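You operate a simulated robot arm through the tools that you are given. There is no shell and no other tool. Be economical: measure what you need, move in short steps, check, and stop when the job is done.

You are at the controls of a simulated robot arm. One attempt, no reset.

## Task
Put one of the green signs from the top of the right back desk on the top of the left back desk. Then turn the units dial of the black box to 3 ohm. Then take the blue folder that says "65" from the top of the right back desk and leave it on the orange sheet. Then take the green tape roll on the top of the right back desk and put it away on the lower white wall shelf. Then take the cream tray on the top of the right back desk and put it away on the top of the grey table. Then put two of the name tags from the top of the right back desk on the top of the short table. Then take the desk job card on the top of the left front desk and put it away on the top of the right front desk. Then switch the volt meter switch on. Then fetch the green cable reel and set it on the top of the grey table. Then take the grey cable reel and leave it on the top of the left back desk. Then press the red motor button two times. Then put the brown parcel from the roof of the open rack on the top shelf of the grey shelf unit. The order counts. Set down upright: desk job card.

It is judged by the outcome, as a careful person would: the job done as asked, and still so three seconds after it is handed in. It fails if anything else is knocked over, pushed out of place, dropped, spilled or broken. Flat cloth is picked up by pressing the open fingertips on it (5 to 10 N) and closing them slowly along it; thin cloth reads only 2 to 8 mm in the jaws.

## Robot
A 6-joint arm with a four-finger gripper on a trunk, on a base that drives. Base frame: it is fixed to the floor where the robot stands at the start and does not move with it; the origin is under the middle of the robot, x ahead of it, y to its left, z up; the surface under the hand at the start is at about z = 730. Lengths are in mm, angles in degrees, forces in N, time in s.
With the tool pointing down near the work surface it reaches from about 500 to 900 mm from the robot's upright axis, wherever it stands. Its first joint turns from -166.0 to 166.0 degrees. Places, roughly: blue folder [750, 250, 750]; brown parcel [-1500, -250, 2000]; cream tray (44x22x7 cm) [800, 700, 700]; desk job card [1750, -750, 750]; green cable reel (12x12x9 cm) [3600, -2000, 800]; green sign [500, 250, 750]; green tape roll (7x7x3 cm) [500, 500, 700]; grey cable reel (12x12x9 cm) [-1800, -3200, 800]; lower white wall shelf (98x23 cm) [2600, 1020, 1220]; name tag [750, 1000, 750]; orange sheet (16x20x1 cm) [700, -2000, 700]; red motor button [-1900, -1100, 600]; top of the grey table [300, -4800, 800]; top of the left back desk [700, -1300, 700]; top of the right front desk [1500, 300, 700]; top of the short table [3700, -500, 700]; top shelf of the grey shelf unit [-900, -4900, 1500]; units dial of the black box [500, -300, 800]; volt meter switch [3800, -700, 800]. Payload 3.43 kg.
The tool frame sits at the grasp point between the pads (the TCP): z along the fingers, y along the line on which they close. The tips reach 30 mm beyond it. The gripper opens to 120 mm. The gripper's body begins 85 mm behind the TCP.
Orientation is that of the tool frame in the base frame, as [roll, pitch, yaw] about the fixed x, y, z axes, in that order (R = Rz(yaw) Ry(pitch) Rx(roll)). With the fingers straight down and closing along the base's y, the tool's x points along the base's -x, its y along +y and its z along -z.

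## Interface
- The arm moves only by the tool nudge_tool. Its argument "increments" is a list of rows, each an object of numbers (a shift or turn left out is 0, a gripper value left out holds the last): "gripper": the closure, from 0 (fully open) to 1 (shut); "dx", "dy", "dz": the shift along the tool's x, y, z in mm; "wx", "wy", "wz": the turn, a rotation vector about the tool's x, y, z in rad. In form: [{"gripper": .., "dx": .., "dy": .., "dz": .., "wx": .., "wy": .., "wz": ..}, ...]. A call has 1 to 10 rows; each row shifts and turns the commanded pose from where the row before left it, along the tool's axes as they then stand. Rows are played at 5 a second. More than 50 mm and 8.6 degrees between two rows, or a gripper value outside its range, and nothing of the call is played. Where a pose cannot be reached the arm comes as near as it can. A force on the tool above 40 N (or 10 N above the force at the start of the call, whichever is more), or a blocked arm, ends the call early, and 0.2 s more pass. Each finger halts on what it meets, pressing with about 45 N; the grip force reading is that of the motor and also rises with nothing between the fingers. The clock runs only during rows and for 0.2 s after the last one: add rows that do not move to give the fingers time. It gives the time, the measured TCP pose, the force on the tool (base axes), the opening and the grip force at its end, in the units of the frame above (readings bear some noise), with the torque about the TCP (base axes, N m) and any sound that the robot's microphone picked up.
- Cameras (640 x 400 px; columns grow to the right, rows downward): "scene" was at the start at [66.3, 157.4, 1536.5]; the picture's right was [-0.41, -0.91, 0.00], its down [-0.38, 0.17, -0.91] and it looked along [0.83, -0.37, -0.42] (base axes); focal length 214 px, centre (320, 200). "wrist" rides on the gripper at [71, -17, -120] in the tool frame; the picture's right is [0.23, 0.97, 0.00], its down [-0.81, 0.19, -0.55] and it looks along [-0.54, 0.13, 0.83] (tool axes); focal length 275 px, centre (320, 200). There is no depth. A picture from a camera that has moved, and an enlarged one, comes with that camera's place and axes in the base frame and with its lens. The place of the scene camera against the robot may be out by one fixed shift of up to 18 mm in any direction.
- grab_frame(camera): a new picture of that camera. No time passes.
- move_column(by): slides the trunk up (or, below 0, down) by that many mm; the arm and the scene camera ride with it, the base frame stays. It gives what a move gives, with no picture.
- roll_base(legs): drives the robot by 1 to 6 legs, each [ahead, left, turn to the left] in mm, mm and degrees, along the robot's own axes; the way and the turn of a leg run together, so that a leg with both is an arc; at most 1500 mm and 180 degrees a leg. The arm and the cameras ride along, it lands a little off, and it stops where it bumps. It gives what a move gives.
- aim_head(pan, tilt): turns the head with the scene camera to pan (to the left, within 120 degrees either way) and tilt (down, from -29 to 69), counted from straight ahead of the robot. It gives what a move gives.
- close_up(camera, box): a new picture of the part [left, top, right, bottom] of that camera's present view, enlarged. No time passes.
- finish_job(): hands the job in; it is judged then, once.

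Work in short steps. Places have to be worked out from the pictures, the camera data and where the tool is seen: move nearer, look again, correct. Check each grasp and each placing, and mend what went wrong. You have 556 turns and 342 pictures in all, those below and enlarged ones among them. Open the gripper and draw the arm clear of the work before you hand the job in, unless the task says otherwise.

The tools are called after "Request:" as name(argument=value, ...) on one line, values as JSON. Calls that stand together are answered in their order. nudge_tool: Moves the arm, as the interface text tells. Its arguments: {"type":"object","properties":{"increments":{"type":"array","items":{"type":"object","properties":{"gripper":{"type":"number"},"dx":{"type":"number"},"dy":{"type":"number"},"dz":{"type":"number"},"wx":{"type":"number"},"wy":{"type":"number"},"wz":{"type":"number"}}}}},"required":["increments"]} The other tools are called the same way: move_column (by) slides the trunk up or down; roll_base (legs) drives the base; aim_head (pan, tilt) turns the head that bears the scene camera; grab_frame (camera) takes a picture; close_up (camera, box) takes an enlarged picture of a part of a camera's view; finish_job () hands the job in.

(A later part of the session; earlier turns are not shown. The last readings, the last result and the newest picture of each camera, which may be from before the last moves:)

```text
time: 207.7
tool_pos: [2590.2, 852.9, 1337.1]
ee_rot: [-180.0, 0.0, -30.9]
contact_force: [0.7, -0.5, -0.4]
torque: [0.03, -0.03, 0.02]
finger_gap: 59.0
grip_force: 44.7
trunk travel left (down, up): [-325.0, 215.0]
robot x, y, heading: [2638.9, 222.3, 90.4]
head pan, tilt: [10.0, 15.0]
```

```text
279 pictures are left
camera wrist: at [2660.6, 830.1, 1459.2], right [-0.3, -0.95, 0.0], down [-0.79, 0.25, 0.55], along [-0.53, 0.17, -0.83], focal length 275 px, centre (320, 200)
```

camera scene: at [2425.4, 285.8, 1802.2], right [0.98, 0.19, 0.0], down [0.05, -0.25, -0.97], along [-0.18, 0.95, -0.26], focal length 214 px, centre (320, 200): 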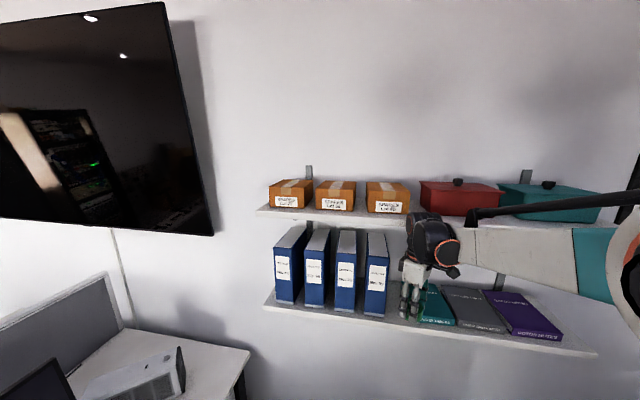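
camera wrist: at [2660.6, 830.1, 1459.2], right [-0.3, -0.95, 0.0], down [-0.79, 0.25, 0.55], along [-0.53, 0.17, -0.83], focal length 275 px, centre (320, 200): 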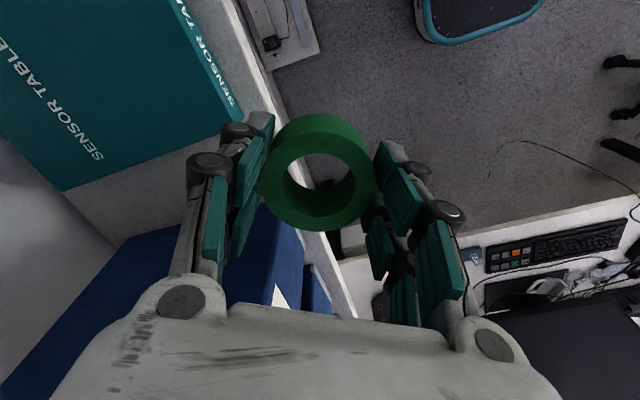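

Wrist view: shelf front y≈890, binder face x≈2521, book corner (2610, 913): the gap centre is x≈2565. I tilt the tool 15° back, move over the gap and look.

Request:
nudge_tool(increments=[{"wx": 0.1124, "wy": -0.0673}, {"wx": 0.1124, "wy": -0.0673}, {"dx": -21.5, "dy": 12.9}, {"dx": -21.8, "dy": -36.5, "dz": 11.4}, {"dx": -21.8, "dy": -36.5, "dz": 11.4}, {}])

Request:
grab_frame(camera="wrist")

Request:
close_up(camera="scene", box=[250, 160, 530, 360])

```text
time: 209.1
tool_pos: [2566.1, 912.4, 1340.4]
ee_rot: [-166.5, 7.9, -30.0]
contact_force: [0.3, -1.0, -1.1]
torque: [0.03, 0.04, 0.02]
finger_gap: 58.9
grip_force: 45.1
trunk travel left (down, up): [-325.0, 215.0]
robot x, y, heading: [2639.6, 217.3, 90.5]
head pan, tilt: [10.0, 15.0]
```

```text
278 pictures are left
camera wrist: at [2636.4, 859.0, 1451.3], right [-0.3, -0.92, -0.26], down [-0.79, 0.09, 0.6], along [-0.53, 0.39, -0.76], focal length 275 px, centre (320, 200)
```

wrist: 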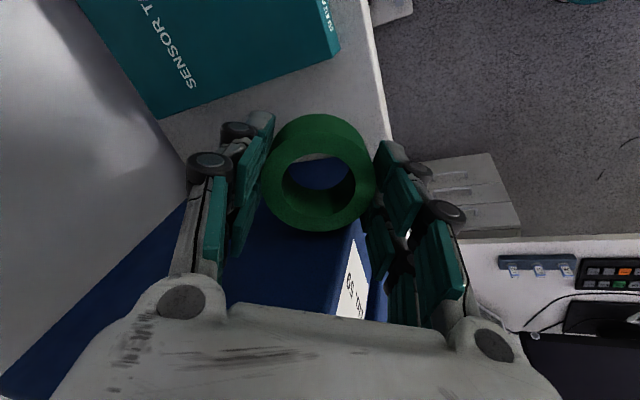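

```text
2.00 times, centred on (390, 260) of scene
camera zoom: at [2425.6, 260.2, 1801.4], right [0.98, 0.19, 0.0], down [0.05, -0.24, -0.97], along [-0.18, 0.95, -0.25], focal length 429 px, centre (180, 80)
```

zoom: 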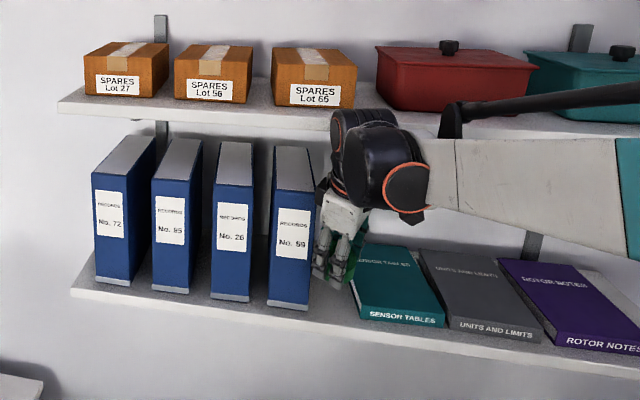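

The roll is centred over the gap. I lower to just above contact.

Request:
nudge_tool(increments=[{"dx": 1.3, "dy": 2.2, "dz": 40}, {"dx": 1.3, "dy": 2.2, "dz": 36}, {}])

Request:
grab_frame(camera="wrist")

Request:
close_up(camera="scene", box=[330, 200, 490, 340])

```text
time: 209.8
tool_pos: [2565.1, 954.6, 1271.6]
ee_rot: [-167.2, 7.7, -30.3]
contact_force: [1.0, -3.1, 1.7]
torque: [0.29, 0.02, 0.01]
finger_gap: 59.3
grip_force: 44.9
trunk travel left (down, up): [-325.0, 215.0]
robot x, y, heading: [2636.9, 221.5, 90.8]
head pan, tilt: [10.0, 15.0]
stopped in row 3: the force on the tool passed its limit at 97 N (the readings are from after the stop); the commanded pose is now the measured one
```

```text
276 pictures are left
camera wrist: at [2635.5, 901.8, 1383.6], right [-0.31, -0.92, -0.24], down [-0.79, 0.1, 0.6], along [-0.53, 0.38, -0.76], focal length 275 px, centre (320, 200)
```

wrist: 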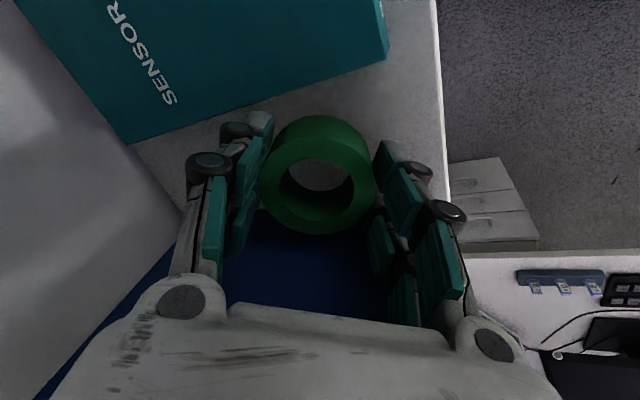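

```text
2.86 times, centred on (410, 270) of scene
camera zoom: at [2426.3, 277.8, 1803.0], right [0.98, 0.19, 0.0], down [0.05, -0.25, -0.97], along [-0.18, 0.95, -0.25], focal length 613 px, centre (63, 0)
```

zoom: 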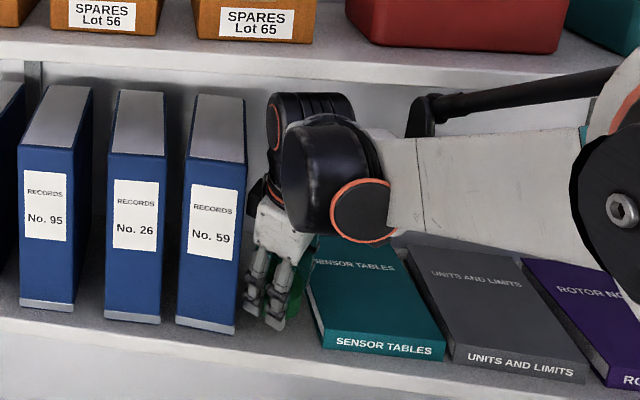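

Contact came at TCP z≈1271: the roll's far rim is on the shelf (top ≈1228). It is centred between binder and book; I open slowly to let it settle.

Request:
nudge_tool(increments=[{"gripper": 0.5}, {"gripper": 0.48}, {"gripper": 0.46}, {"gripper": 0.42}, {"gripper": 0.38}, {"gripper": 0.34}, {}])

Request:
grab_frame(camera="wrist")

```text
time: 211.4
tool_pos: [2563.6, 963.6, 1266.0]
ee_rot: [-167.5, 7.6, -30.3]
contact_force: [0.2, 0.3, -0.1]
torque: [0.02, -0.01, -0.01]
finger_gap: 79.1
grip_force: 0.1
trunk travel left (down, up): [-325.0, 215.0]
robot x, y, heading: [2637.4, 226.0, 90.7]
head pan, tilt: [10.0, 15.0]
```

```text
274 pictures are left
camera wrist: at [2634.0, 910.9, 1378.5], right [-0.31, -0.92, -0.24], down [-0.79, 0.11, 0.6], along [-0.53, 0.37, -0.76], focal length 275 px, centre (320, 200)
```

wrist: 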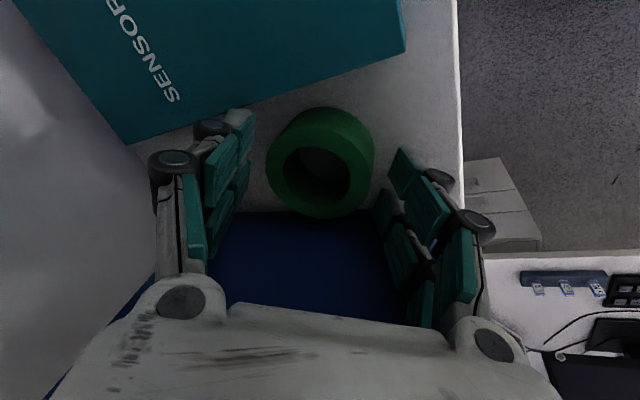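

The roll lies flat on the shelf. I check the wrist's clearance below the upper shelf before withdrawing.

Request:
close_up(camera="scene", box=[340, 180, 500, 320])

```text
2.86 times, centred on (420, 250) of scene
camera zoom: at [2424.6, 288.6, 1802.2], right [0.98, 0.19, 0.0], down [0.05, -0.25, -0.97], along [-0.18, 0.95, -0.26], focal length 613 px, centre (34, 57)
```

zoom: 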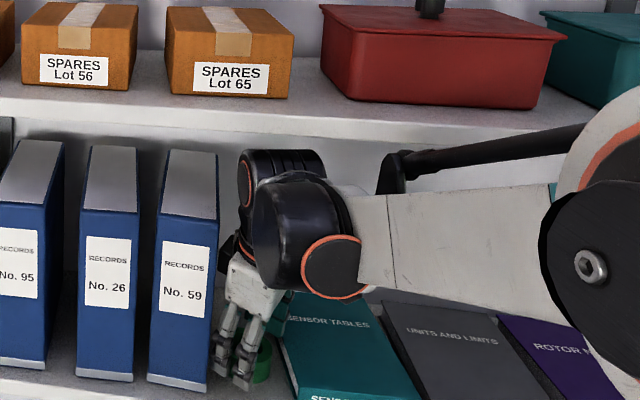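

Only ~10 mm margin above the wrist, so I withdraw by tilting further back while retreating along the fingers.

Request:
nudge_tool(increments=[{"wx": 0.075, "wy": -0.045, "dz": -6}, {"wx": 0.075, "wy": -0.045, "dz": -9}, {"wx": 0.075, "wy": -0.045, "dz": -10}, {}])

Request:
grab_frame(camera="wrist")

```text
time: 212.4
tool_pos: [2564.4, 955.6, 1288.7]
ee_rot: [-154.0, 14.9, -27.7]
contact_force: [0.0, 0.2, -0.4]
torque: [0.01, 0.03, 0.0]
finger_gap: 79.0
grip_force: 0.0
trunk travel left (down, up): [-325.0, 215.0]
robot x, y, heading: [2640.8, 225.5, 90.6]
head pan, tilt: [10.0, 15.0]
```

```text
272 pictures are left
camera wrist: at [2634.1, 875.8, 1383.5], right [-0.31, -0.83, -0.47], down [-0.79, -0.05, 0.61], along [-0.53, 0.56, -0.64], focal length 275 px, centre (320, 200)
```

wrist: 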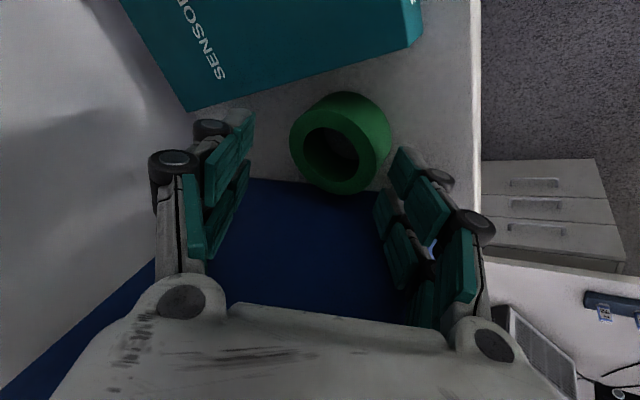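

Request:
nudge_tool(increments=[{"dz": -15}, {"dz": -25}, {"dz": -40}, {"dz": -45}, {"dz": -45}, {}])

Request:
grab_frame(camera="wrist")

Request:
close_up(camera="scene", box=[250, 160, 530, 360])

```text
time: 213.8
tool_pos: [2562.7, 868.5, 1436.1]
ee_rot: [-154.1, 14.7, -27.8]
contact_force: [0.6, 0.8, -0.7]
torque: [-0.04, -0.02, -0.01]
finger_gap: 79.1
grip_force: 0.1
trunk travel left (down, up): [-325.0, 215.0]
robot x, y, heading: [2639.4, 226.4, 90.6]
head pan, tilt: [10.0, 15.0]
```

```text
271 pictures are left
camera wrist: at [2633.8, 788.9, 1529.9], right [-0.31, -0.83, -0.47], down [-0.79, -0.05, 0.61], along [-0.53, 0.56, -0.64], focal length 275 px, centre (320, 200)
```

wrist: 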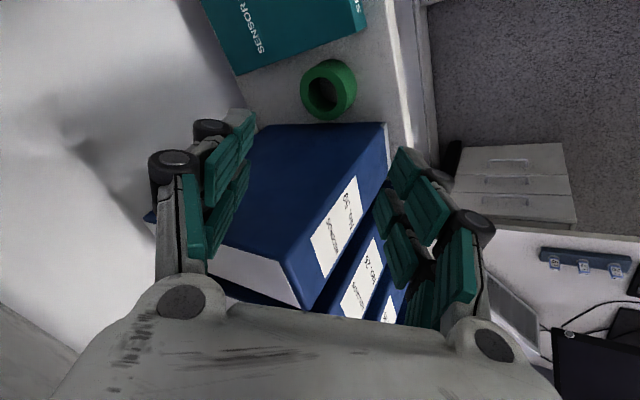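

```text
2.00 times, centred on (390, 260) of scene
camera zoom: at [2424.4, 289.7, 1802.0], right [0.98, 0.19, 0.0], down [0.05, -0.26, -0.97], along [-0.18, 0.95, -0.26], focal length 429 px, centre (180, 80)
```

zoom: 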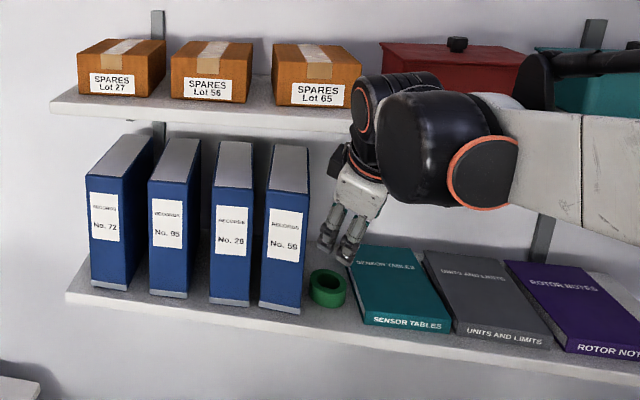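

The tape roll is on the lower shelf. Next the cream tray. I back off, reset the tool to straight down, and drive back out.

Request:
roll_base(legs=[[-500, -90, 0]])

Request:
nudge_tool(increments=[{"wx": -0.1, "wy": 0.06}, {"wx": -0.1, "wy": 0.06}, {"wx": -0.1, "wy": 0.06}, {"wx": -0.1, "wy": 0.06}, {}])

Request:
roll_base(legs=[[-1100, 0, 0], [-1150, 0, 0], [0, 0, -90.5]])

```text
time: 216.7
tool_pos: [2661.2, 368.5, 1436.6]
ee_rot: [-154.0, 14.8, -27.9]
contact_force: [-0.3, 0.0, 0.3]
torque: [0.02, 0.03, 0.0]
finger_gap: 79.4
grip_force: 0.1
trunk travel left (down, up): [-325.0, 215.0]
robot x, y, heading: [2734.1, -275.0, 90.5]
head pan, tilt: [10.0, 15.0]
```

```text
time: 217.9
tool_pos: [2661.4, 369.4, 1435.9]
ee_rot: [-177.5, 1.5, -31.4]
contact_force: [0.8, 0.3, 0.3]
torque: [0.01, 0.03, 0.0]
finger_gap: 79.2
grip_force: 0.1
trunk travel left (down, up): [-325.0, 215.0]
robot x, y, heading: [2730.1, -273.1, 90.6]
head pan, tilt: [10.0, 15.0]
```

```text
time: 232.7
tool_pos: [3403.7, -2413.1, 1436.1]
ee_rot: [-177.6, 1.6, -122.4]
contact_force: [-0.1, 0.4, -0.7]
torque: [0.0, 0.03, -0.03]
finger_gap: 79.1
grip_force: 0.0
trunk travel left (down, up): [-325.0, 215.0]
robot x, y, heading: [2759.5, -2476.8, -0.6]
head pan, tilt: [10.0, 15.0]
```

Request:
nudge_tool(increments=[{"wx": -0.043, "wy": 0.025}, {"wz": 0.1436}, {"wz": 0.1436}, {"wz": 0.1436}, {"wz": 0.1436}, {"wz": 0.1436}, {"wz": 0.1436}, {"wz": 0.1436}, {}])

Request:
roll_base(legs=[[-1450, -30, 0.5], [-1400, 0, 0]])

```text
time: 234.7
tool_pos: [3403.4, -2412.6, 1437.2]
ee_rot: [-180.0, 0.0, -180.0]
contact_force: [0.2, 0.1, 0.0]
torque: [0.0, 0.02, -0.01]
finger_gap: 79.1
grip_force: 0.0
trunk travel left (down, up): [-325.0, 215.0]
robot x, y, heading: [2758.6, -2474.6, -0.3]
head pan, tilt: [10.0, 15.0]
```

```text
time: 248.4
tool_pos: [552.9, -2446.1, 1436.1]
ee_rot: [180.0, 0.0, -178.9]
contact_force: [-0.6, -0.5, 0.5]
torque: [-0.02, 0.0, -0.01]
finger_gap: 79.2
grip_force: 0.0
trunk travel left (down, up): [-325.0, 215.0]
robot x, y, heading: [-89.5, -2516.6, 0.2]
head pan, tilt: [10.0, 15.0]
```

Request:
roll_base(legs=[[-610, 0, 0], [0, 1300, 0], [0, 1280, 0]])

Request:
aim_head(pan=20, tilt=35)

Request:
grab_frame(camera="scene")

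```text
time: 263.9
tool_pos: [-94.4, 104.4, 1437.1]
ee_rot: [180.0, 0.1, -178.5]
contact_force: [0.2, -0.1, 0.4]
torque: [-0.01, 0.0, 0.0]
finger_gap: 79.3
grip_force: 0.2
trunk travel left (down, up): [-325.0, 215.0]
robot x, y, heading: [-735.4, 24.7, 0.9]
head pan, tilt: [10.0, 15.0]
```

```text
time: 264.7
tool_pos: [-95.2, 102.7, 1435.8]
ee_rot: [179.9, 0.0, -178.3]
contact_force: [0.7, 0.7, -0.2]
torque: [-0.01, 0.04, 0.02]
finger_gap: 79.3
grip_force: 0.0
trunk travel left (down, up): [-325.0, 215.0]
robot x, y, heading: [-735.3, 23.2, 1.2]
head pan, tilt: [20.0, 35.0]
```

```text
269 pictures are left
camera scene: at [-677.2, 249.7, 1770.2], right [0.36, -0.93, 0.0], down [-0.54, -0.21, -0.82], along [0.77, 0.29, -0.57], focal length 214 px, centre (320, 200)
```

scene: 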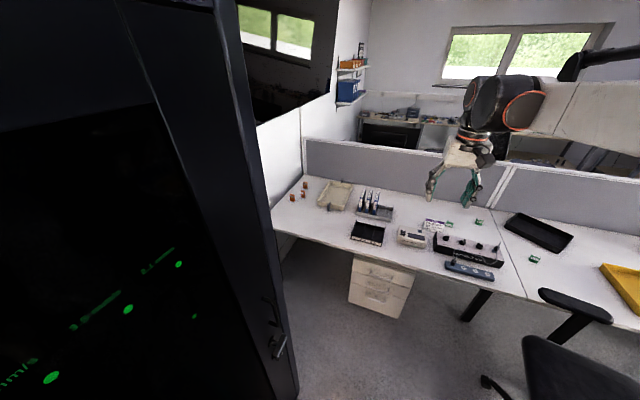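

The cabinet is to the left; I go forward 720, then left 150.

Request:
roll_base(legs=[[730, 0, -1], [0, 150, 0]])

Request:
nudge_tool(increments=[{"dy": 45, "gripper": 0.4}, {"dy": 45}, {"dy": 45}, {"dy": 45}, {"dy": 40}, {"dz": 40}, {"dz": 40}, {"dz": 40}, {}])

Request:
grab_frame(camera="wrist")

Request:
aim_head(pan=35, tilt=45)

Request:
grab_frame(camera="scene")

```text
time: 269.8
tool_pos: [647.7, 254.7, 1436.7]
ee_rot: [-180.0, 0.0, -179.3]
contact_force: [-0.9, 0.3, -0.6]
torque: [-0.09, -0.01, 0.02]
finger_gap: 79.1
grip_force: 0.0
trunk travel left (down, up): [-325.0, 215.0]
robot x, y, heading: [4.1, 183.0, 0.2]
head pan, tilt: [20.0, 35.0]
```

```text
time: 271.8
tool_pos: [647.4, 474.1, 1316.0]
ee_rot: [179.9, 0.0, -179.3]
contact_force: [-0.8, 0.2, 0.6]
torque: [0.02, -0.03, 0.02]
finger_gap: 72.0
grip_force: 0.0
trunk travel left (down, up): [-325.0, 215.0]
robot x, y, heading: [6.6, 184.6, 0.2]
head pan, tilt: [20.0, 35.0]
```

```text
268 pictures are left
camera wrist: at [576.6, 455.9, 1437.4], right [-0.24, 0.97, 0.0], down [0.81, 0.2, 0.55], along [0.54, 0.14, -0.83], focal length 275 px, centre (320, 200)
```

wrist: 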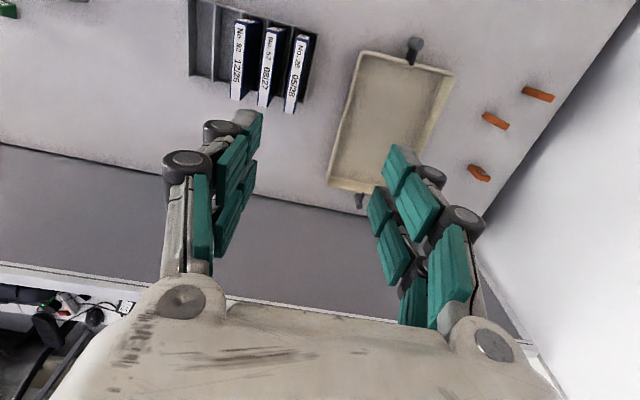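

```text
time: 272.5
tool_pos: [647.6, 474.0, 1315.7]
ee_rot: [179.8, 0.1, -179.2]
contact_force: [0.1, -0.6, 1.3]
torque: [0.01, -0.01, -0.02]
finger_gap: 72.1
grip_force: 0.1
trunk travel left (down, up): [-325.0, 215.0]
robot x, y, heading: [0.5, 182.0, -0.2]
head pan, tilt: [35.0, 45.0]
```

```text
267 pictures are left
camera scene: at [52.1, 425.1, 1755.4], right [0.57, -0.82, 0.0], down [-0.58, -0.41, -0.71], along [0.58, 0.41, -0.71], focal length 214 px, centre (320, 200)
```

scene: 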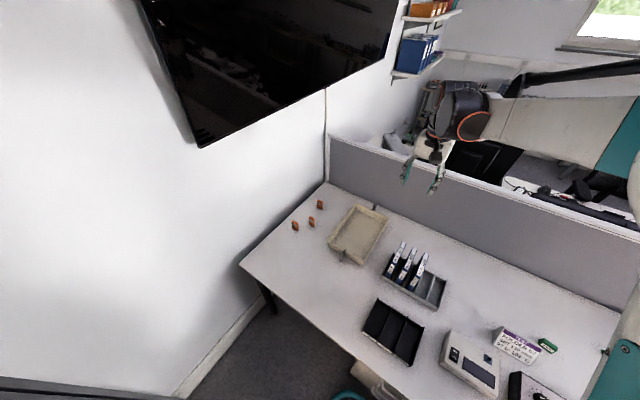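

The tray's rim runs x≈610–942, its left long wall at y≈565 (middle x≈779). I lower the column and move above the wall's middle.

Request:
move_column(by=-250)

Request:
nudge_tool(increments=[{"dx": -40, "dy": 25, "wz": -0.046}, {"dx": -45, "dy": 28}, {"dx": -45, "dy": 36}, {"dz": 45}, {"dz": 45}, {"dz": 40}, {}])

Request:
grab_frame(camera="wrist")

```text
time: 275.1
tool_pos: [648.6, 474.4, 1065.0]
ee_rot: [179.9, -0.1, -179.3]
contact_force: [0.4, 0.7, -0.5]
torque: [0.0, -0.01, 0.03]
finger_gap: 72.1
grip_force: 0.0
trunk travel left (down, up): [-75.0, 465.0]
robot x, y, heading: [6.1, 183.2, -0.0]
head pan, tilt: [35.0, 45.0]
```

```text
refused: row 2 steps farther than a row can; nothing moved
```

```text
266 pictures are left
camera wrist: at [576.8, 455.8, 1187.7], right [-0.24, 0.97, 0.0], down [0.81, 0.2, 0.55], along [0.54, 0.14, -0.83], focal length 275 px, centre (320, 200)
```

wrist: 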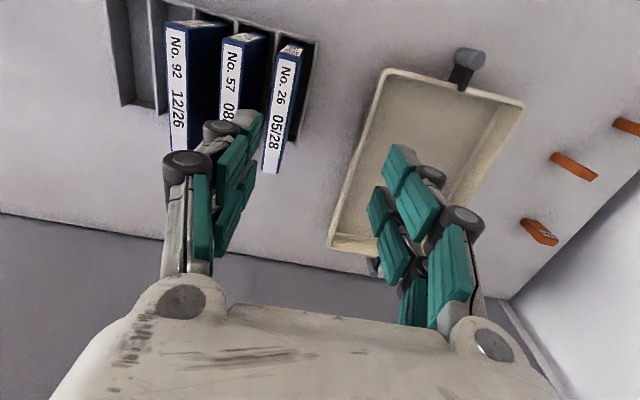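

Rim height ≈795; wall middle ≈(771, 561). I move there.

Request:
nudge_tool(increments=[{"dx": -31, "dy": 22, "wz": -0.02}, {"dx": -31, "dy": 22}, {"dx": -30, "dy": 22}, {"dx": -30, "dy": 21}, {"dz": 45}, {"dz": 45}, {"dz": 40}, {}])

Request:
grab_frame(camera="wrist")

```text
time: 276.9
tool_pos: [765.3, 563.6, 935.6]
ee_rot: [179.9, -0.1, -177.9]
contact_force: [0.5, 0.1, 0.1]
torque: [-0.01, 0.02, -0.01]
finger_gap: 72.3
grip_force: 0.0
trunk travel left (down, up): [-75.0, 465.0]
robot x, y, heading: [3.7, 181.7, 0.0]
head pan, tilt: [35.0, 45.0]
```

```text
265 pictures are left
camera wrist: at [695.6, 543.8, 1056.4], right [-0.26, 0.97, 0.0], down [0.8, 0.22, 0.55], along [0.53, 0.15, -0.83], focal length 275 px, centre (320, 200)
```

wrist: 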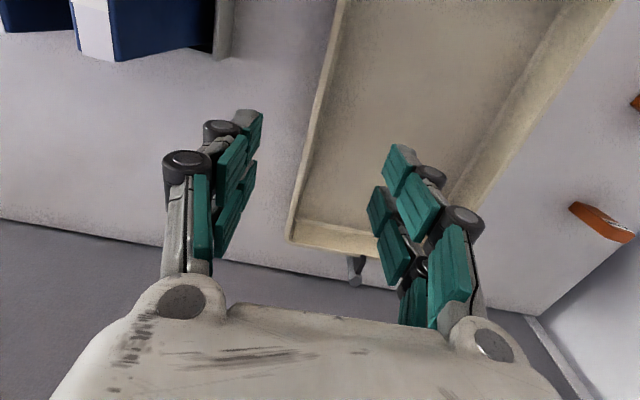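

The wall passes right under the TCP. I narrow to 50 mm and descend astride the wall.

Request:
nudge_tool(increments=[{"gripper": 0.58, "dz": 40}, {"dz": 40}, {"dz": 40}, {"dz": 20}, {"dz": 10}, {}])

Request:
grab_frame(camera="wrist")

```text
time: 278.3
tool_pos: [767.7, 566.1, 785.6]
ee_rot: [179.9, -0.1, -178.0]
contact_force: [-0.6, -0.2, 0.0]
torque: [-0.01, 0.01, -0.03]
finger_gap: 50.4
grip_force: 0.1
trunk travel left (down, up): [-75.0, 465.0]
robot x, y, heading: [-0.2, 183.0, 0.0]
head pan, tilt: [35.0, 45.0]
```

```text
264 pictures are left
camera wrist: at [697.2, 545.3, 906.9], right [-0.26, 0.97, 0.0], down [0.8, 0.22, 0.55], along [0.53, 0.15, -0.83], focal length 275 px, centre (320, 200)
```

wrist: 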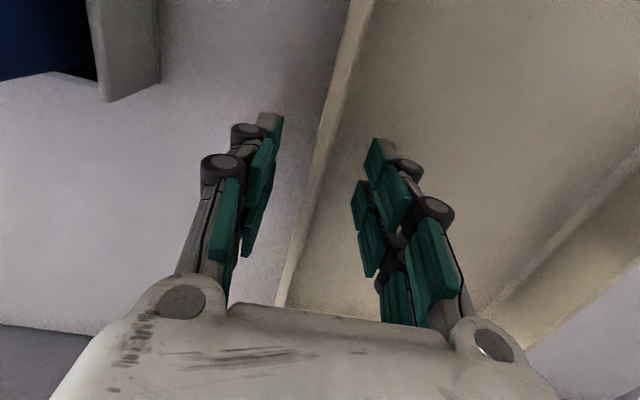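

Astride the wall. I close and lift a little, watching forces.

Request:
nudge_tool(increments=[{"dz": 6, "gripper": 0.7}, {"gripper": 0.85}, {"gripper": 1}, {}, {}])

Request:
nudge_tool(increments=[{"dz": -5}, {"dz": -10}, {"dz": -15}, {}])

Request:
grab_frame(camera="wrist")

Request:
grab_frame(camera="scene")

```text
time: 279.5
tool_pos: [768.6, 564.2, 779.9]
ee_rot: [179.9, 0.1, -178.1]
contact_force: [2.7, 0.3, 3.0]
torque: [0.96, 0.05, -0.61]
finger_gap: 5.9
grip_force: 38.1
trunk travel left (down, up): [-75.0, 465.0]
robot x, y, heading: [4.4, 182.4, 0.2]
head pan, tilt: [35.0, 45.0]
```

```text
time: 280.5
tool_pos: [765.2, 563.6, 811.4]
ee_rot: [179.9, -0.1, -178.1]
contact_force: [0.4, 0.0, -4.6]
torque: [-0.45, 0.01, 0.02]
finger_gap: 5.9
grip_force: 37.9
trunk travel left (down, up): [-75.0, 465.0]
robot x, y, heading: [3.0, 183.8, 0.0]
head pan, tilt: [35.0, 45.0]
```

```text
263 pictures are left
camera wrist: at [695.1, 544.1, 932.6], right [-0.26, 0.96, 0.0], down [0.8, 0.22, 0.55], along [0.53, 0.15, -0.83], focal length 275 px, centre (320, 200)
```

wrist: 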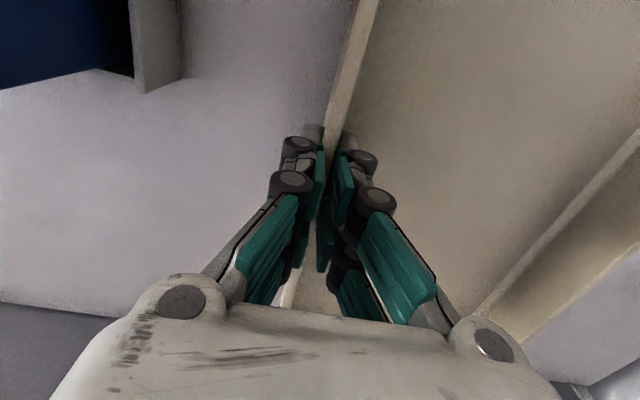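

```text
262 pictures are left
camera scene: at [52.2, 425.3, 1505.3], right [0.58, -0.82, 0.0], down [-0.58, -0.41, -0.71], along [0.58, 0.41, -0.71], focal length 214 px, centre (320, 200)
```

scene: 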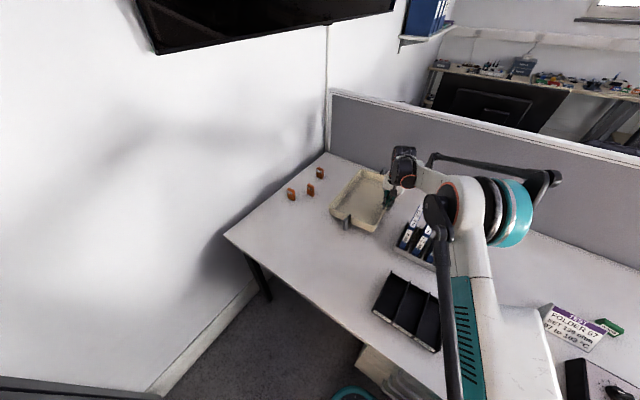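

The tray is held (4.6 N). I lift it, bring it in front of the robot, and raise the column.

Request:
nudge_tool(increments=[{"dz": -30}, {"dz": -40}, {"dz": -40}, {"dz": -40}, {"dz": -40}, {"dz": -40}, {"dz": -40}, {"dz": -40}, {"dz": -30}, {}])

Request:
nudge_tool(increments=[{"dx": 15, "dy": -40}, {"dx": 15, "dy": -40}, {"dx": 15, "dy": -40}, {"dx": 15, "dy": -40}, {"dx": 15, "dy": -40}, {"dx": 15, "dy": -40}, {"dx": 15, "dy": -40}, {"dx": 15, "dy": -40}, {"dx": 15, "dy": -40}, {"dx": 15, "dy": -40}])

Request:
move_column(by=250)

Request:
grab_frame(camera="scene")

```text
time: 282.7
tool_pos: [767.4, 564.0, 1150.6]
ee_rot: [180.0, 0.0, -178.2]
contact_force: [-0.6, -0.1, -4.6]
torque: [-0.44, 0.08, -0.03]
finger_gap: 6.2
grip_force: 38.1
trunk travel left (down, up): [-75.0, 465.0]
robot x, y, heading: [2.7, 185.5, 0.2]
head pan, tilt: [35.0, 45.0]
```

```text
time: 284.9
tool_pos: [631.7, 160.6, 1149.4]
ee_rot: [179.9, 0.1, -178.1]
contact_force: [0.0, -0.1, -5.0]
torque: [-0.44, 0.04, -0.01]
finger_gap: 6.1
grip_force: 38.1
trunk travel left (down, up): [-75.0, 465.0]
robot x, y, heading: [3.2, 182.2, 0.0]
head pan, tilt: [35.0, 45.0]
```

```text
time: 287.5
tool_pos: [631.7, 160.7, 1399.8]
ee_rot: [179.9, 0.0, -178.1]
contact_force: [0.1, -0.3, -4.5]
torque: [-0.45, 0.08, 0.01]
finger_gap: 6.1
grip_force: 38.6
trunk travel left (down, up): [-325.0, 215.0]
robot x, y, heading: [1.7, 184.3, 0.2]
head pan, tilt: [35.0, 45.0]
```

```text
261 pictures are left
camera scene: at [52.6, 425.1, 1755.2], right [0.58, -0.82, 0.0], down [-0.58, -0.41, -0.71], along [0.58, 0.41, -0.71], focal length 214 px, centre (320, 200)
```

scene: 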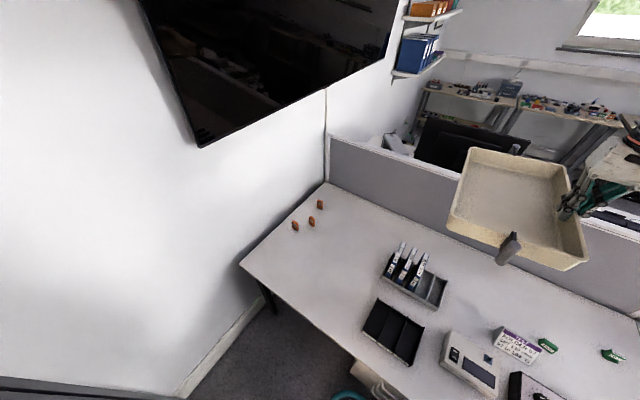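

Held level. I drive back out: right 150, back 700, then right to y≈-2500.

Request:
roll_base(legs=[[0, -150, 0], [-700, 0, 0], [0, -1300, 0], [0, -1250, 0]])

Request:
aim_head(pan=-75, tilt=30)

Request:
grab_frame(camera="scene")

```text
time: 304.3
tool_pos: [-23.8, -2535.4, 1397.6]
ee_rot: [179.9, 0.1, -178.8]
contact_force: [0.8, -0.5, -3.8]
torque: [-0.44, 0.06, -0.01]
finger_gap: 6.0
grip_force: 39.0
trunk travel left (down, up): [-325.0, 215.0]
robot x, y, heading: [-652.6, -2504.7, -0.4]
head pan, tilt: [35.0, 45.0]
```

```text
time: 306.2
tool_pos: [-25.5, -2535.0, 1399.0]
ee_rot: [179.9, 0.0, -178.9]
contact_force: [-0.1, -0.1, -4.3]
torque: [-0.46, 0.06, 0.02]
finger_gap: 6.0
grip_force: 38.0
trunk travel left (down, up): [-325.0, 215.0]
robot x, y, heading: [-657.4, -2503.3, -0.7]
head pan, tilt: [-75.0, 30.0]
```

```text
260 pictures are left
camera scene: at [-645.3, -2396.7, 1778.0], right [-0.97, -0.25, 0.0], down [-0.12, 0.48, -0.87], along [0.22, -0.84, -0.5], focal length 214 px, centre (320, 200)
```

scene: 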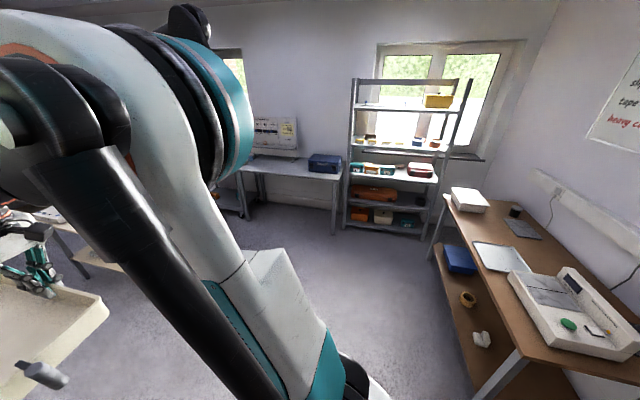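

The grey table stands at the far wall (x from ≈-300). I move forward a bit and turn right to face it.

Request:
roll_base(legs=[[350, -100, 0], [0, 0, -89.5]])

Request:
aim_head(pan=20, tilt=25)

Request:
grab_frame(camera="scene")

```text
time: 312.2
tool_pos: [-318.6, -3236.6, 1399.3]
ee_rot: [179.9, 0.0, 93.0]
contact_force: [1.0, 0.0, -3.9]
torque: [0.04, 0.48, 0.01]
finger_gap: 5.9
grip_force: 38.1
trunk travel left (down, up): [-325.0, 215.0]
robot x, y, heading: [-307.7, -2607.4, -88.9]
head pan, tilt: [-75.0, 30.0]
```

```text
time: 313.9
tool_pos: [-317.8, -3236.1, 1399.0]
ee_rot: [179.9, 0.0, 93.0]
contact_force: [0.9, -0.4, -4.1]
torque: [0.01, 0.46, 0.04]
finger_gap: 6.0
grip_force: 38.5
trunk travel left (down, up): [-325.0, 215.0]
robot x, y, heading: [-310.3, -2606.3, -88.8]
head pan, tilt: [20.0, 25.0]
```

```text
259 pictures are left
camera scene: at [-72.4, -2676.0, 1785.9], right [-0.93, -0.36, 0.0], down [-0.15, 0.39, -0.91], along [0.33, -0.84, -0.42], focal length 214 px, centre (320, 200)
```

scene: 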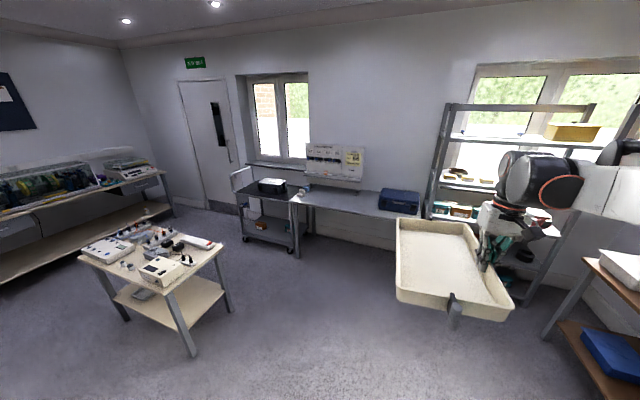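

The grey table spans x≈-300…1050, front y≈-4610; the middle is free. I drive to about (460, -3930) and turn the tool so the tray's long side faces the table.

Request:
roll_base(legs=[[660, 400, 0], [650, 380, -1]])

Request:
nudge_tool(increments=[{"wz": 0.14}, {"wz": 0.14}, {"wz": 0.14}, {"wz": 0.14}, {"wz": 0.14}, {"wz": 0.14}, {"wz": 0.14}, {"wz": 0.14}, {"wz": 0.14}, {"wz": 0.14}])

Request:
nudge_tool(increments=[{"wz": 0.14}, {"wz": 0.03}, {}])

Request:
grab_frame(camera="scene")

Request:
grab_frame(camera="wrist")

```text
time: 321.8
tool_pos: [469.8, -4527.7, 1398.3]
ee_rot: [179.9, 0.0, 92.1]
contact_force: [0.8, 0.2, -4.3]
torque: [0.08, 0.48, -0.02]
finger_gap: 6.2
grip_force: 38.4
trunk travel left (down, up): [-325.0, 215.0]
robot x, y, heading: [485.6, -3898.5, -89.4]
head pan, tilt: [20.0, 25.0]
```

```text
time: 324.0
tool_pos: [470.5, -4528.0, 1400.3]
ee_rot: [180.0, 0.0, 11.7]
contact_force: [0.3, 0.5, -4.4]
torque: [0.48, 0.05, 0.03]
finger_gap: 6.1
grip_force: 38.3
trunk travel left (down, up): [-325.0, 215.0]
robot x, y, heading: [488.9, -3895.4, -89.2]
head pan, tilt: [20.0, 25.0]
```

```text
time: 324.8
tool_pos: [469.4, -4527.7, 1398.0]
ee_rot: [179.9, -0.1, 2.2]
contact_force: [0.0, -0.2, -4.4]
torque: [0.47, -0.06, -0.04]
finger_gap: 6.0
grip_force: 38.9
trunk travel left (down, up): [-325.0, 215.0]
robot x, y, heading: [489.6, -3898.1, -89.8]
head pan, tilt: [20.0, 25.0]
```

```text
258 pictures are left
camera scene: at [723.6, -3970.5, 1785.9], right [-0.94, -0.35, 0.0], down [-0.15, 0.4, -0.91], along [0.32, -0.85, -0.42], focal length 214 px, centre (320, 200)
```

scene: 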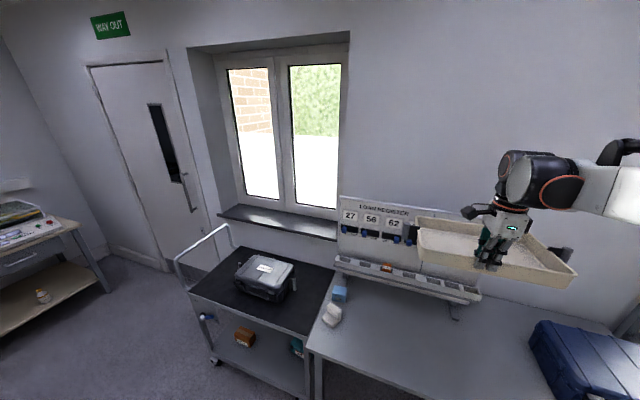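

```text
257 pictures are left
camera wrist: at [540.2, -4508.0, 1520.7], right [0.27, -0.96, 0.0], down [-0.8, -0.22, 0.55], along [-0.53, -0.15, -0.83], focal length 275 px, centre (320, 200)
```

wrist: 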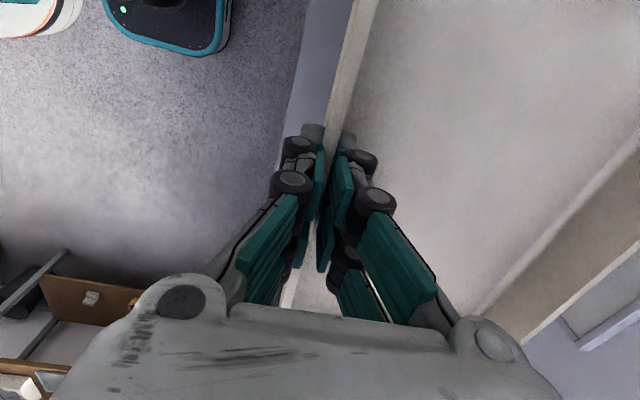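

The free area is x≈60–850, y≈-4480…-5000. I move the tray to wall y≈-4640, lower the column and look.

Request:
nudge_tool(increments=[{"dy": 40}, {"dy": 40}, {"dy": 33}, {}])

Request:
move_column(by=-250)

Request:
nudge_tool(increments=[{"dz": 45}, {"dz": 45}, {"dz": 45}, {"dz": 40}, {}])

Request:
aim_head(pan=-5, tilt=40)

Request:
grab_frame(camera="scene")

Request:
grab_frame(camera="wrist")

```text
time: 325.8
tool_pos: [471.8, -4639.1, 1398.2]
ee_rot: [-179.9, 0.0, 2.2]
contact_force: [-0.8, 0.6, -5.1]
torque: [0.44, -0.04, 0.0]
finger_gap: 6.3
grip_force: 38.5
trunk travel left (down, up): [-325.0, 215.0]
robot x, y, heading: [485.3, -3899.5, -89.7]
head pan, tilt: [20.0, 25.0]
```

```text
time: 328.3
tool_pos: [471.6, -4640.9, 1148.3]
ee_rot: [-180.0, -0.1, 2.3]
contact_force: [0.1, 0.1, -4.2]
torque: [0.46, -0.06, 0.0]
finger_gap: 6.0
grip_force: 38.5
trunk travel left (down, up): [-75.0, 465.0]
robot x, y, heading: [487.2, -3902.9, -89.7]
head pan, tilt: [20.0, 25.0]
```

```text
time: 329.5
tool_pos: [473.5, -4640.5, 976.3]
ee_rot: [-180.0, -0.1, 2.2]
contact_force: [-0.2, 4.5, 3.2]
torque: [-1.06, -0.03, 0.17]
finger_gap: 16.7
grip_force: 44.8
trunk travel left (down, up): [-75.0, 465.0]
robot x, y, heading: [485.9, -3900.2, -89.6]
head pan, tilt: [20.0, 25.0]
```

```text
time: 330.4
tool_pos: [472.9, -4640.0, 977.1]
ee_rot: [-180.0, -0.1, 2.1]
contact_force: [-0.3, 6.9, 1.5]
torque: [-0.96, -0.2, 0.2]
finger_gap: 16.6
grip_force: 45.5
trunk travel left (down, up): [-75.0, 465.0]
robot x, y, heading: [491.7, -3900.3, -89.7]
head pan, tilt: [-5.0, 40.0]
```

```text
256 pictures are left
camera scene: at [684.7, -3967.4, 1512.7], right [-1.0, 0.08, 0.0], down [0.05, 0.64, -0.77], along [-0.06, -0.76, -0.64], focal length 214 px, centre (320, 200)
```

scene: 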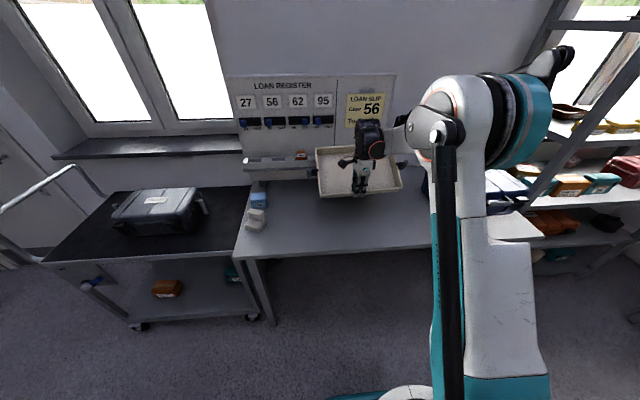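

```text
255 pictures are left
camera wrist: at [543.3, -4620.5, 1099.0], right [0.27, -0.96, 0.0], down [-0.8, -0.22, 0.55], along [-0.53, -0.15, -0.83], focal length 275 px, centre (320, 200)
```

wrist: 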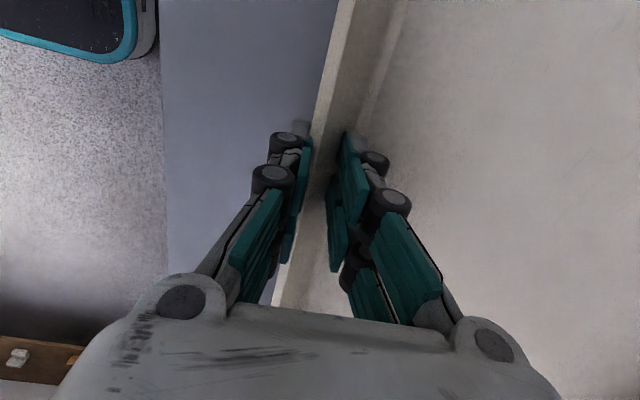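

The gap jumped to 16.7 mm with a torque: the tray's far rim met the register's ledge and tilted. I raise straight up to relieve it and check.

Request:
nudge_tool(increments=[{"dz": -15}, {"dz": -20}, {"dz": -20}, {"dz": -20}, {}])

Request:
close_up(camera="scene", box=[220, 60, 480, 260])

Request:
grab_frame(camera="wrist")

```text
time: 331.6
tool_pos: [473.5, -4640.7, 1049.6]
ee_rot: [180.0, -0.1, 2.2]
contact_force: [0.0, 0.1, 3.0]
torque: [-0.91, -0.29, -0.24]
finger_gap: 6.3
grip_force: 41.0
trunk travel left (down, up): [-75.0, 465.0]
robot x, y, heading: [491.2, -3900.8, -89.9]
head pan, tilt: [-5.0, 40.0]
```

```text
2.00 times, centred on (350, 160) of scene
camera zoom: at [684.7, -3968.2, 1512.6], right [-1.0, 0.08, 0.0], down [0.05, 0.64, -0.77], along [-0.06, -0.76, -0.64], focal length 429 px, centre (260, 280)
```

zoom: 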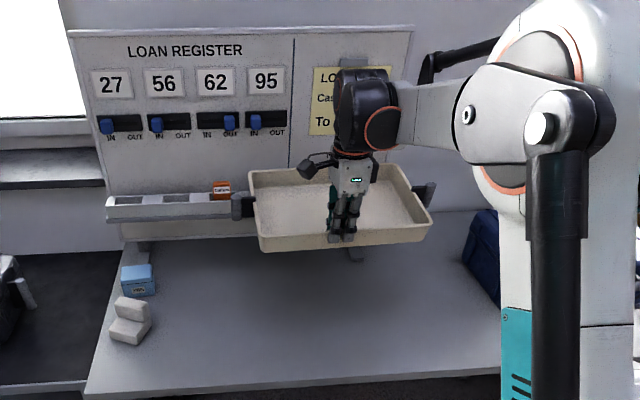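

```text
253 pictures are left
camera wrist: at [544.2, -4620.9, 1171.9], right [0.27, -0.96, 0.0], down [-0.8, -0.22, 0.55], along [-0.53, -0.15, -0.83], focal length 275 px, centre (320, 200)
```

wrist: 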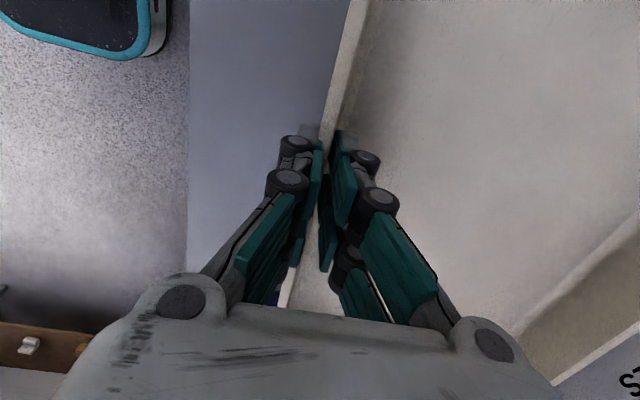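

Still some support at the far edge; I raise more and re-read.

Request:
nudge_tool(increments=[{"dz": -30}, {"dz": -30}, {"dz": -30}, {}])

Request:
close_up(camera="scene", box=[220, 60, 480, 260])

```text
time: 332.6
tool_pos: [470.2, -4641.8, 1138.7]
ee_rot: [180.0, -0.1, 2.3]
contact_force: [0.8, 0.2, -4.9]
torque: [0.48, -0.05, -0.01]
finger_gap: 6.1
grip_force: 38.6
trunk travel left (down, up): [-75.0, 465.0]
robot x, y, heading: [489.8, -3898.6, -89.4]
head pan, tilt: [-5.0, 40.0]
```

```text
2.00 times, centred on (350, 160) of scene
camera zoom: at [684.6, -3968.7, 1512.6], right [-1.0, 0.08, 0.0], down [0.05, 0.64, -0.77], along [-0.06, -0.76, -0.64], focal length 429 px, centre (260, 280)
```

zoom: 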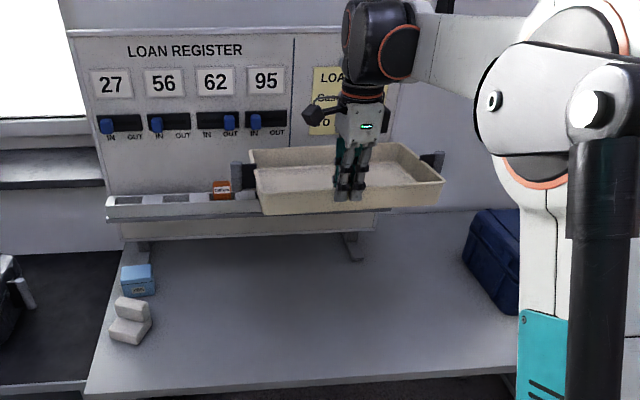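

It hangs freely again. The ledge's front is at y≈-4835 (z≈1000), so I place the tray nearer: wall at y≈-4550. Move back 90 and descend.

Request:
nudge_tool(increments=[{"dy": -45}, {"dy": -45}, {"dz": 40}, {"dz": 40}, {"dz": 40}, {"dz": 40}, {}])

Request:
nudge_tool(increments=[{"dz": 30}, {"dz": 30}, {"dz": 30}, {"dz": 15}, {}])

Request:
close_up(camera="scene", box=[220, 60, 480, 260])

```text
time: 334.2
tool_pos: [467.3, -4551.9, 981.6]
ee_rot: [-179.9, -0.1, 2.2]
contact_force: [-0.2, -0.7, -3.9]
torque: [0.5, -0.06, -0.02]
finger_gap: 6.0
grip_force: 38.4
trunk travel left (down, up): [-75.0, 465.0]
robot x, y, heading: [491.0, -3898.3, -89.7]
head pan, tilt: [-5.0, 40.0]
```

```text
time: 335.4
tool_pos: [469.3, -4551.4, 873.5]
ee_rot: [-180.0, -0.1, 2.3]
contact_force: [0.2, 0.1, -4.6]
torque: [0.45, -0.03, 0.01]
finger_gap: 6.3
grip_force: 38.6
trunk travel left (down, up): [-75.0, 465.0]
robot x, y, heading: [486.5, -3898.2, -89.6]
head pan, tilt: [-5.0, 40.0]
```

```text
2.00 times, centred on (350, 160) of scene
camera zoom: at [684.6, -3969.1, 1512.6], right [-1.0, 0.08, 0.0], down [0.05, 0.64, -0.77], along [-0.06, -0.76, -0.64], focal length 429 px, centre (260, 280)
```

zoom: 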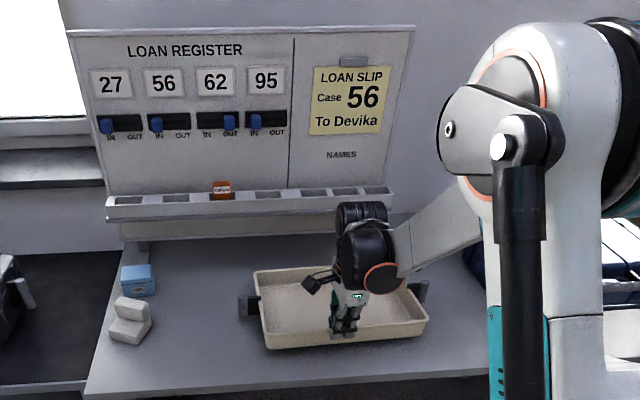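

Clear of the ledge. I descend in small steps to contact.

Request:
nudge_tool(increments=[{"dz": 15}, {"dz": 10}, {"dz": 5}, {}])

Request:
nudge_tool(increments=[{"dz": 4}, {"dz": 4}, {}])

Request:
nudge_tool(increments=[{"dz": 3}, {"dz": 3}, {}])

```text
time: 336.1
tool_pos: [468.2, -4549.4, 852.6]
ee_rot: [179.7, 0.1, 2.3]
contact_force: [2.1, 4.5, 33.0]
torque: [-0.66, -0.22, -0.02]
finger_gap: 6.1
grip_force: 38.6
trunk travel left (down, up): [-75.0, 465.0]
robot x, y, heading: [494.9, -3896.6, -89.4]
head pan, tilt: [-5.0, 40.0]
stopped in row 3: the force on the tool passed its limit at 84 N (the readings are from after the stop); the commanded pose is now the measured one
```

```text
time: 336.9
tool_pos: [468.8, -4550.2, 842.4]
ee_rot: [179.6, 0.0, 2.2]
contact_force: [-1.3, 2.8, 40.0]
torque: [-0.89, 0.01, -0.1]
finger_gap: 6.1
grip_force: 38.5
trunk travel left (down, up): [-75.0, 465.0]
robot x, y, heading: [494.4, -3897.0, -89.8]
head pan, tilt: [-5.0, 40.0]
```

```text
time: 337.2
tool_pos: [469.5, -4550.0, 843.2]
ee_rot: [179.5, 0.0, 2.2]
contact_force: [0.1, 8.4, 30.8]
torque: [-0.75, -0.22, -0.03]
finger_gap: 5.9
grip_force: 38.1
trunk travel left (down, up): [-75.0, 465.0]
robot x, y, heading: [489.8, -3902.8, -89.2]
head pan, tilt: [-5.0, 40.0]
stopped in row 1: the force on the tool passed its limit at 55 N (the readings are from after the stop); the commanded pose is now the measured one
```

The tray is firmly on the table. I ease up 3 mm and open slowly.

Request:
nudge_tool(increments=[{"dz": -3}, {"gripper": 0.9}, {"gripper": 0.85}, {"gripper": 0.75}, {"gripper": 0.6}, {}])

Request:
grab_frame(camera="wrist")

```text
time: 338.6
tool_pos: [469.6, -4552.5, 844.1]
ee_rot: [179.7, 0.0, 2.2]
contact_force: [-0.5, 0.2, 0.4]
torque: [0.0, 0.0, 0.0]
finger_gap: 48.1
grip_force: 0.1
trunk travel left (down, up): [-75.0, 465.0]
robot x, y, heading: [489.7, -3898.8, -89.4]
head pan, tilt: [-5.0, 40.0]
```

```text
250 pictures are left
camera wrist: at [540.3, -4532.7, 965.1], right [0.27, -0.96, 0.0], down [-0.8, -0.22, 0.55], along [-0.53, -0.15, -0.83], focal length 275 px, centre (320, 200)
```

wrist: 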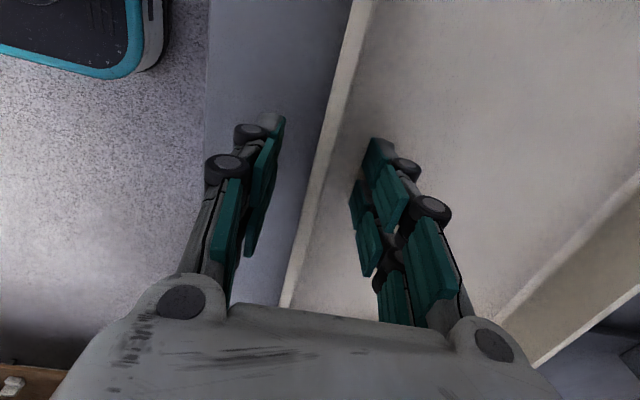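

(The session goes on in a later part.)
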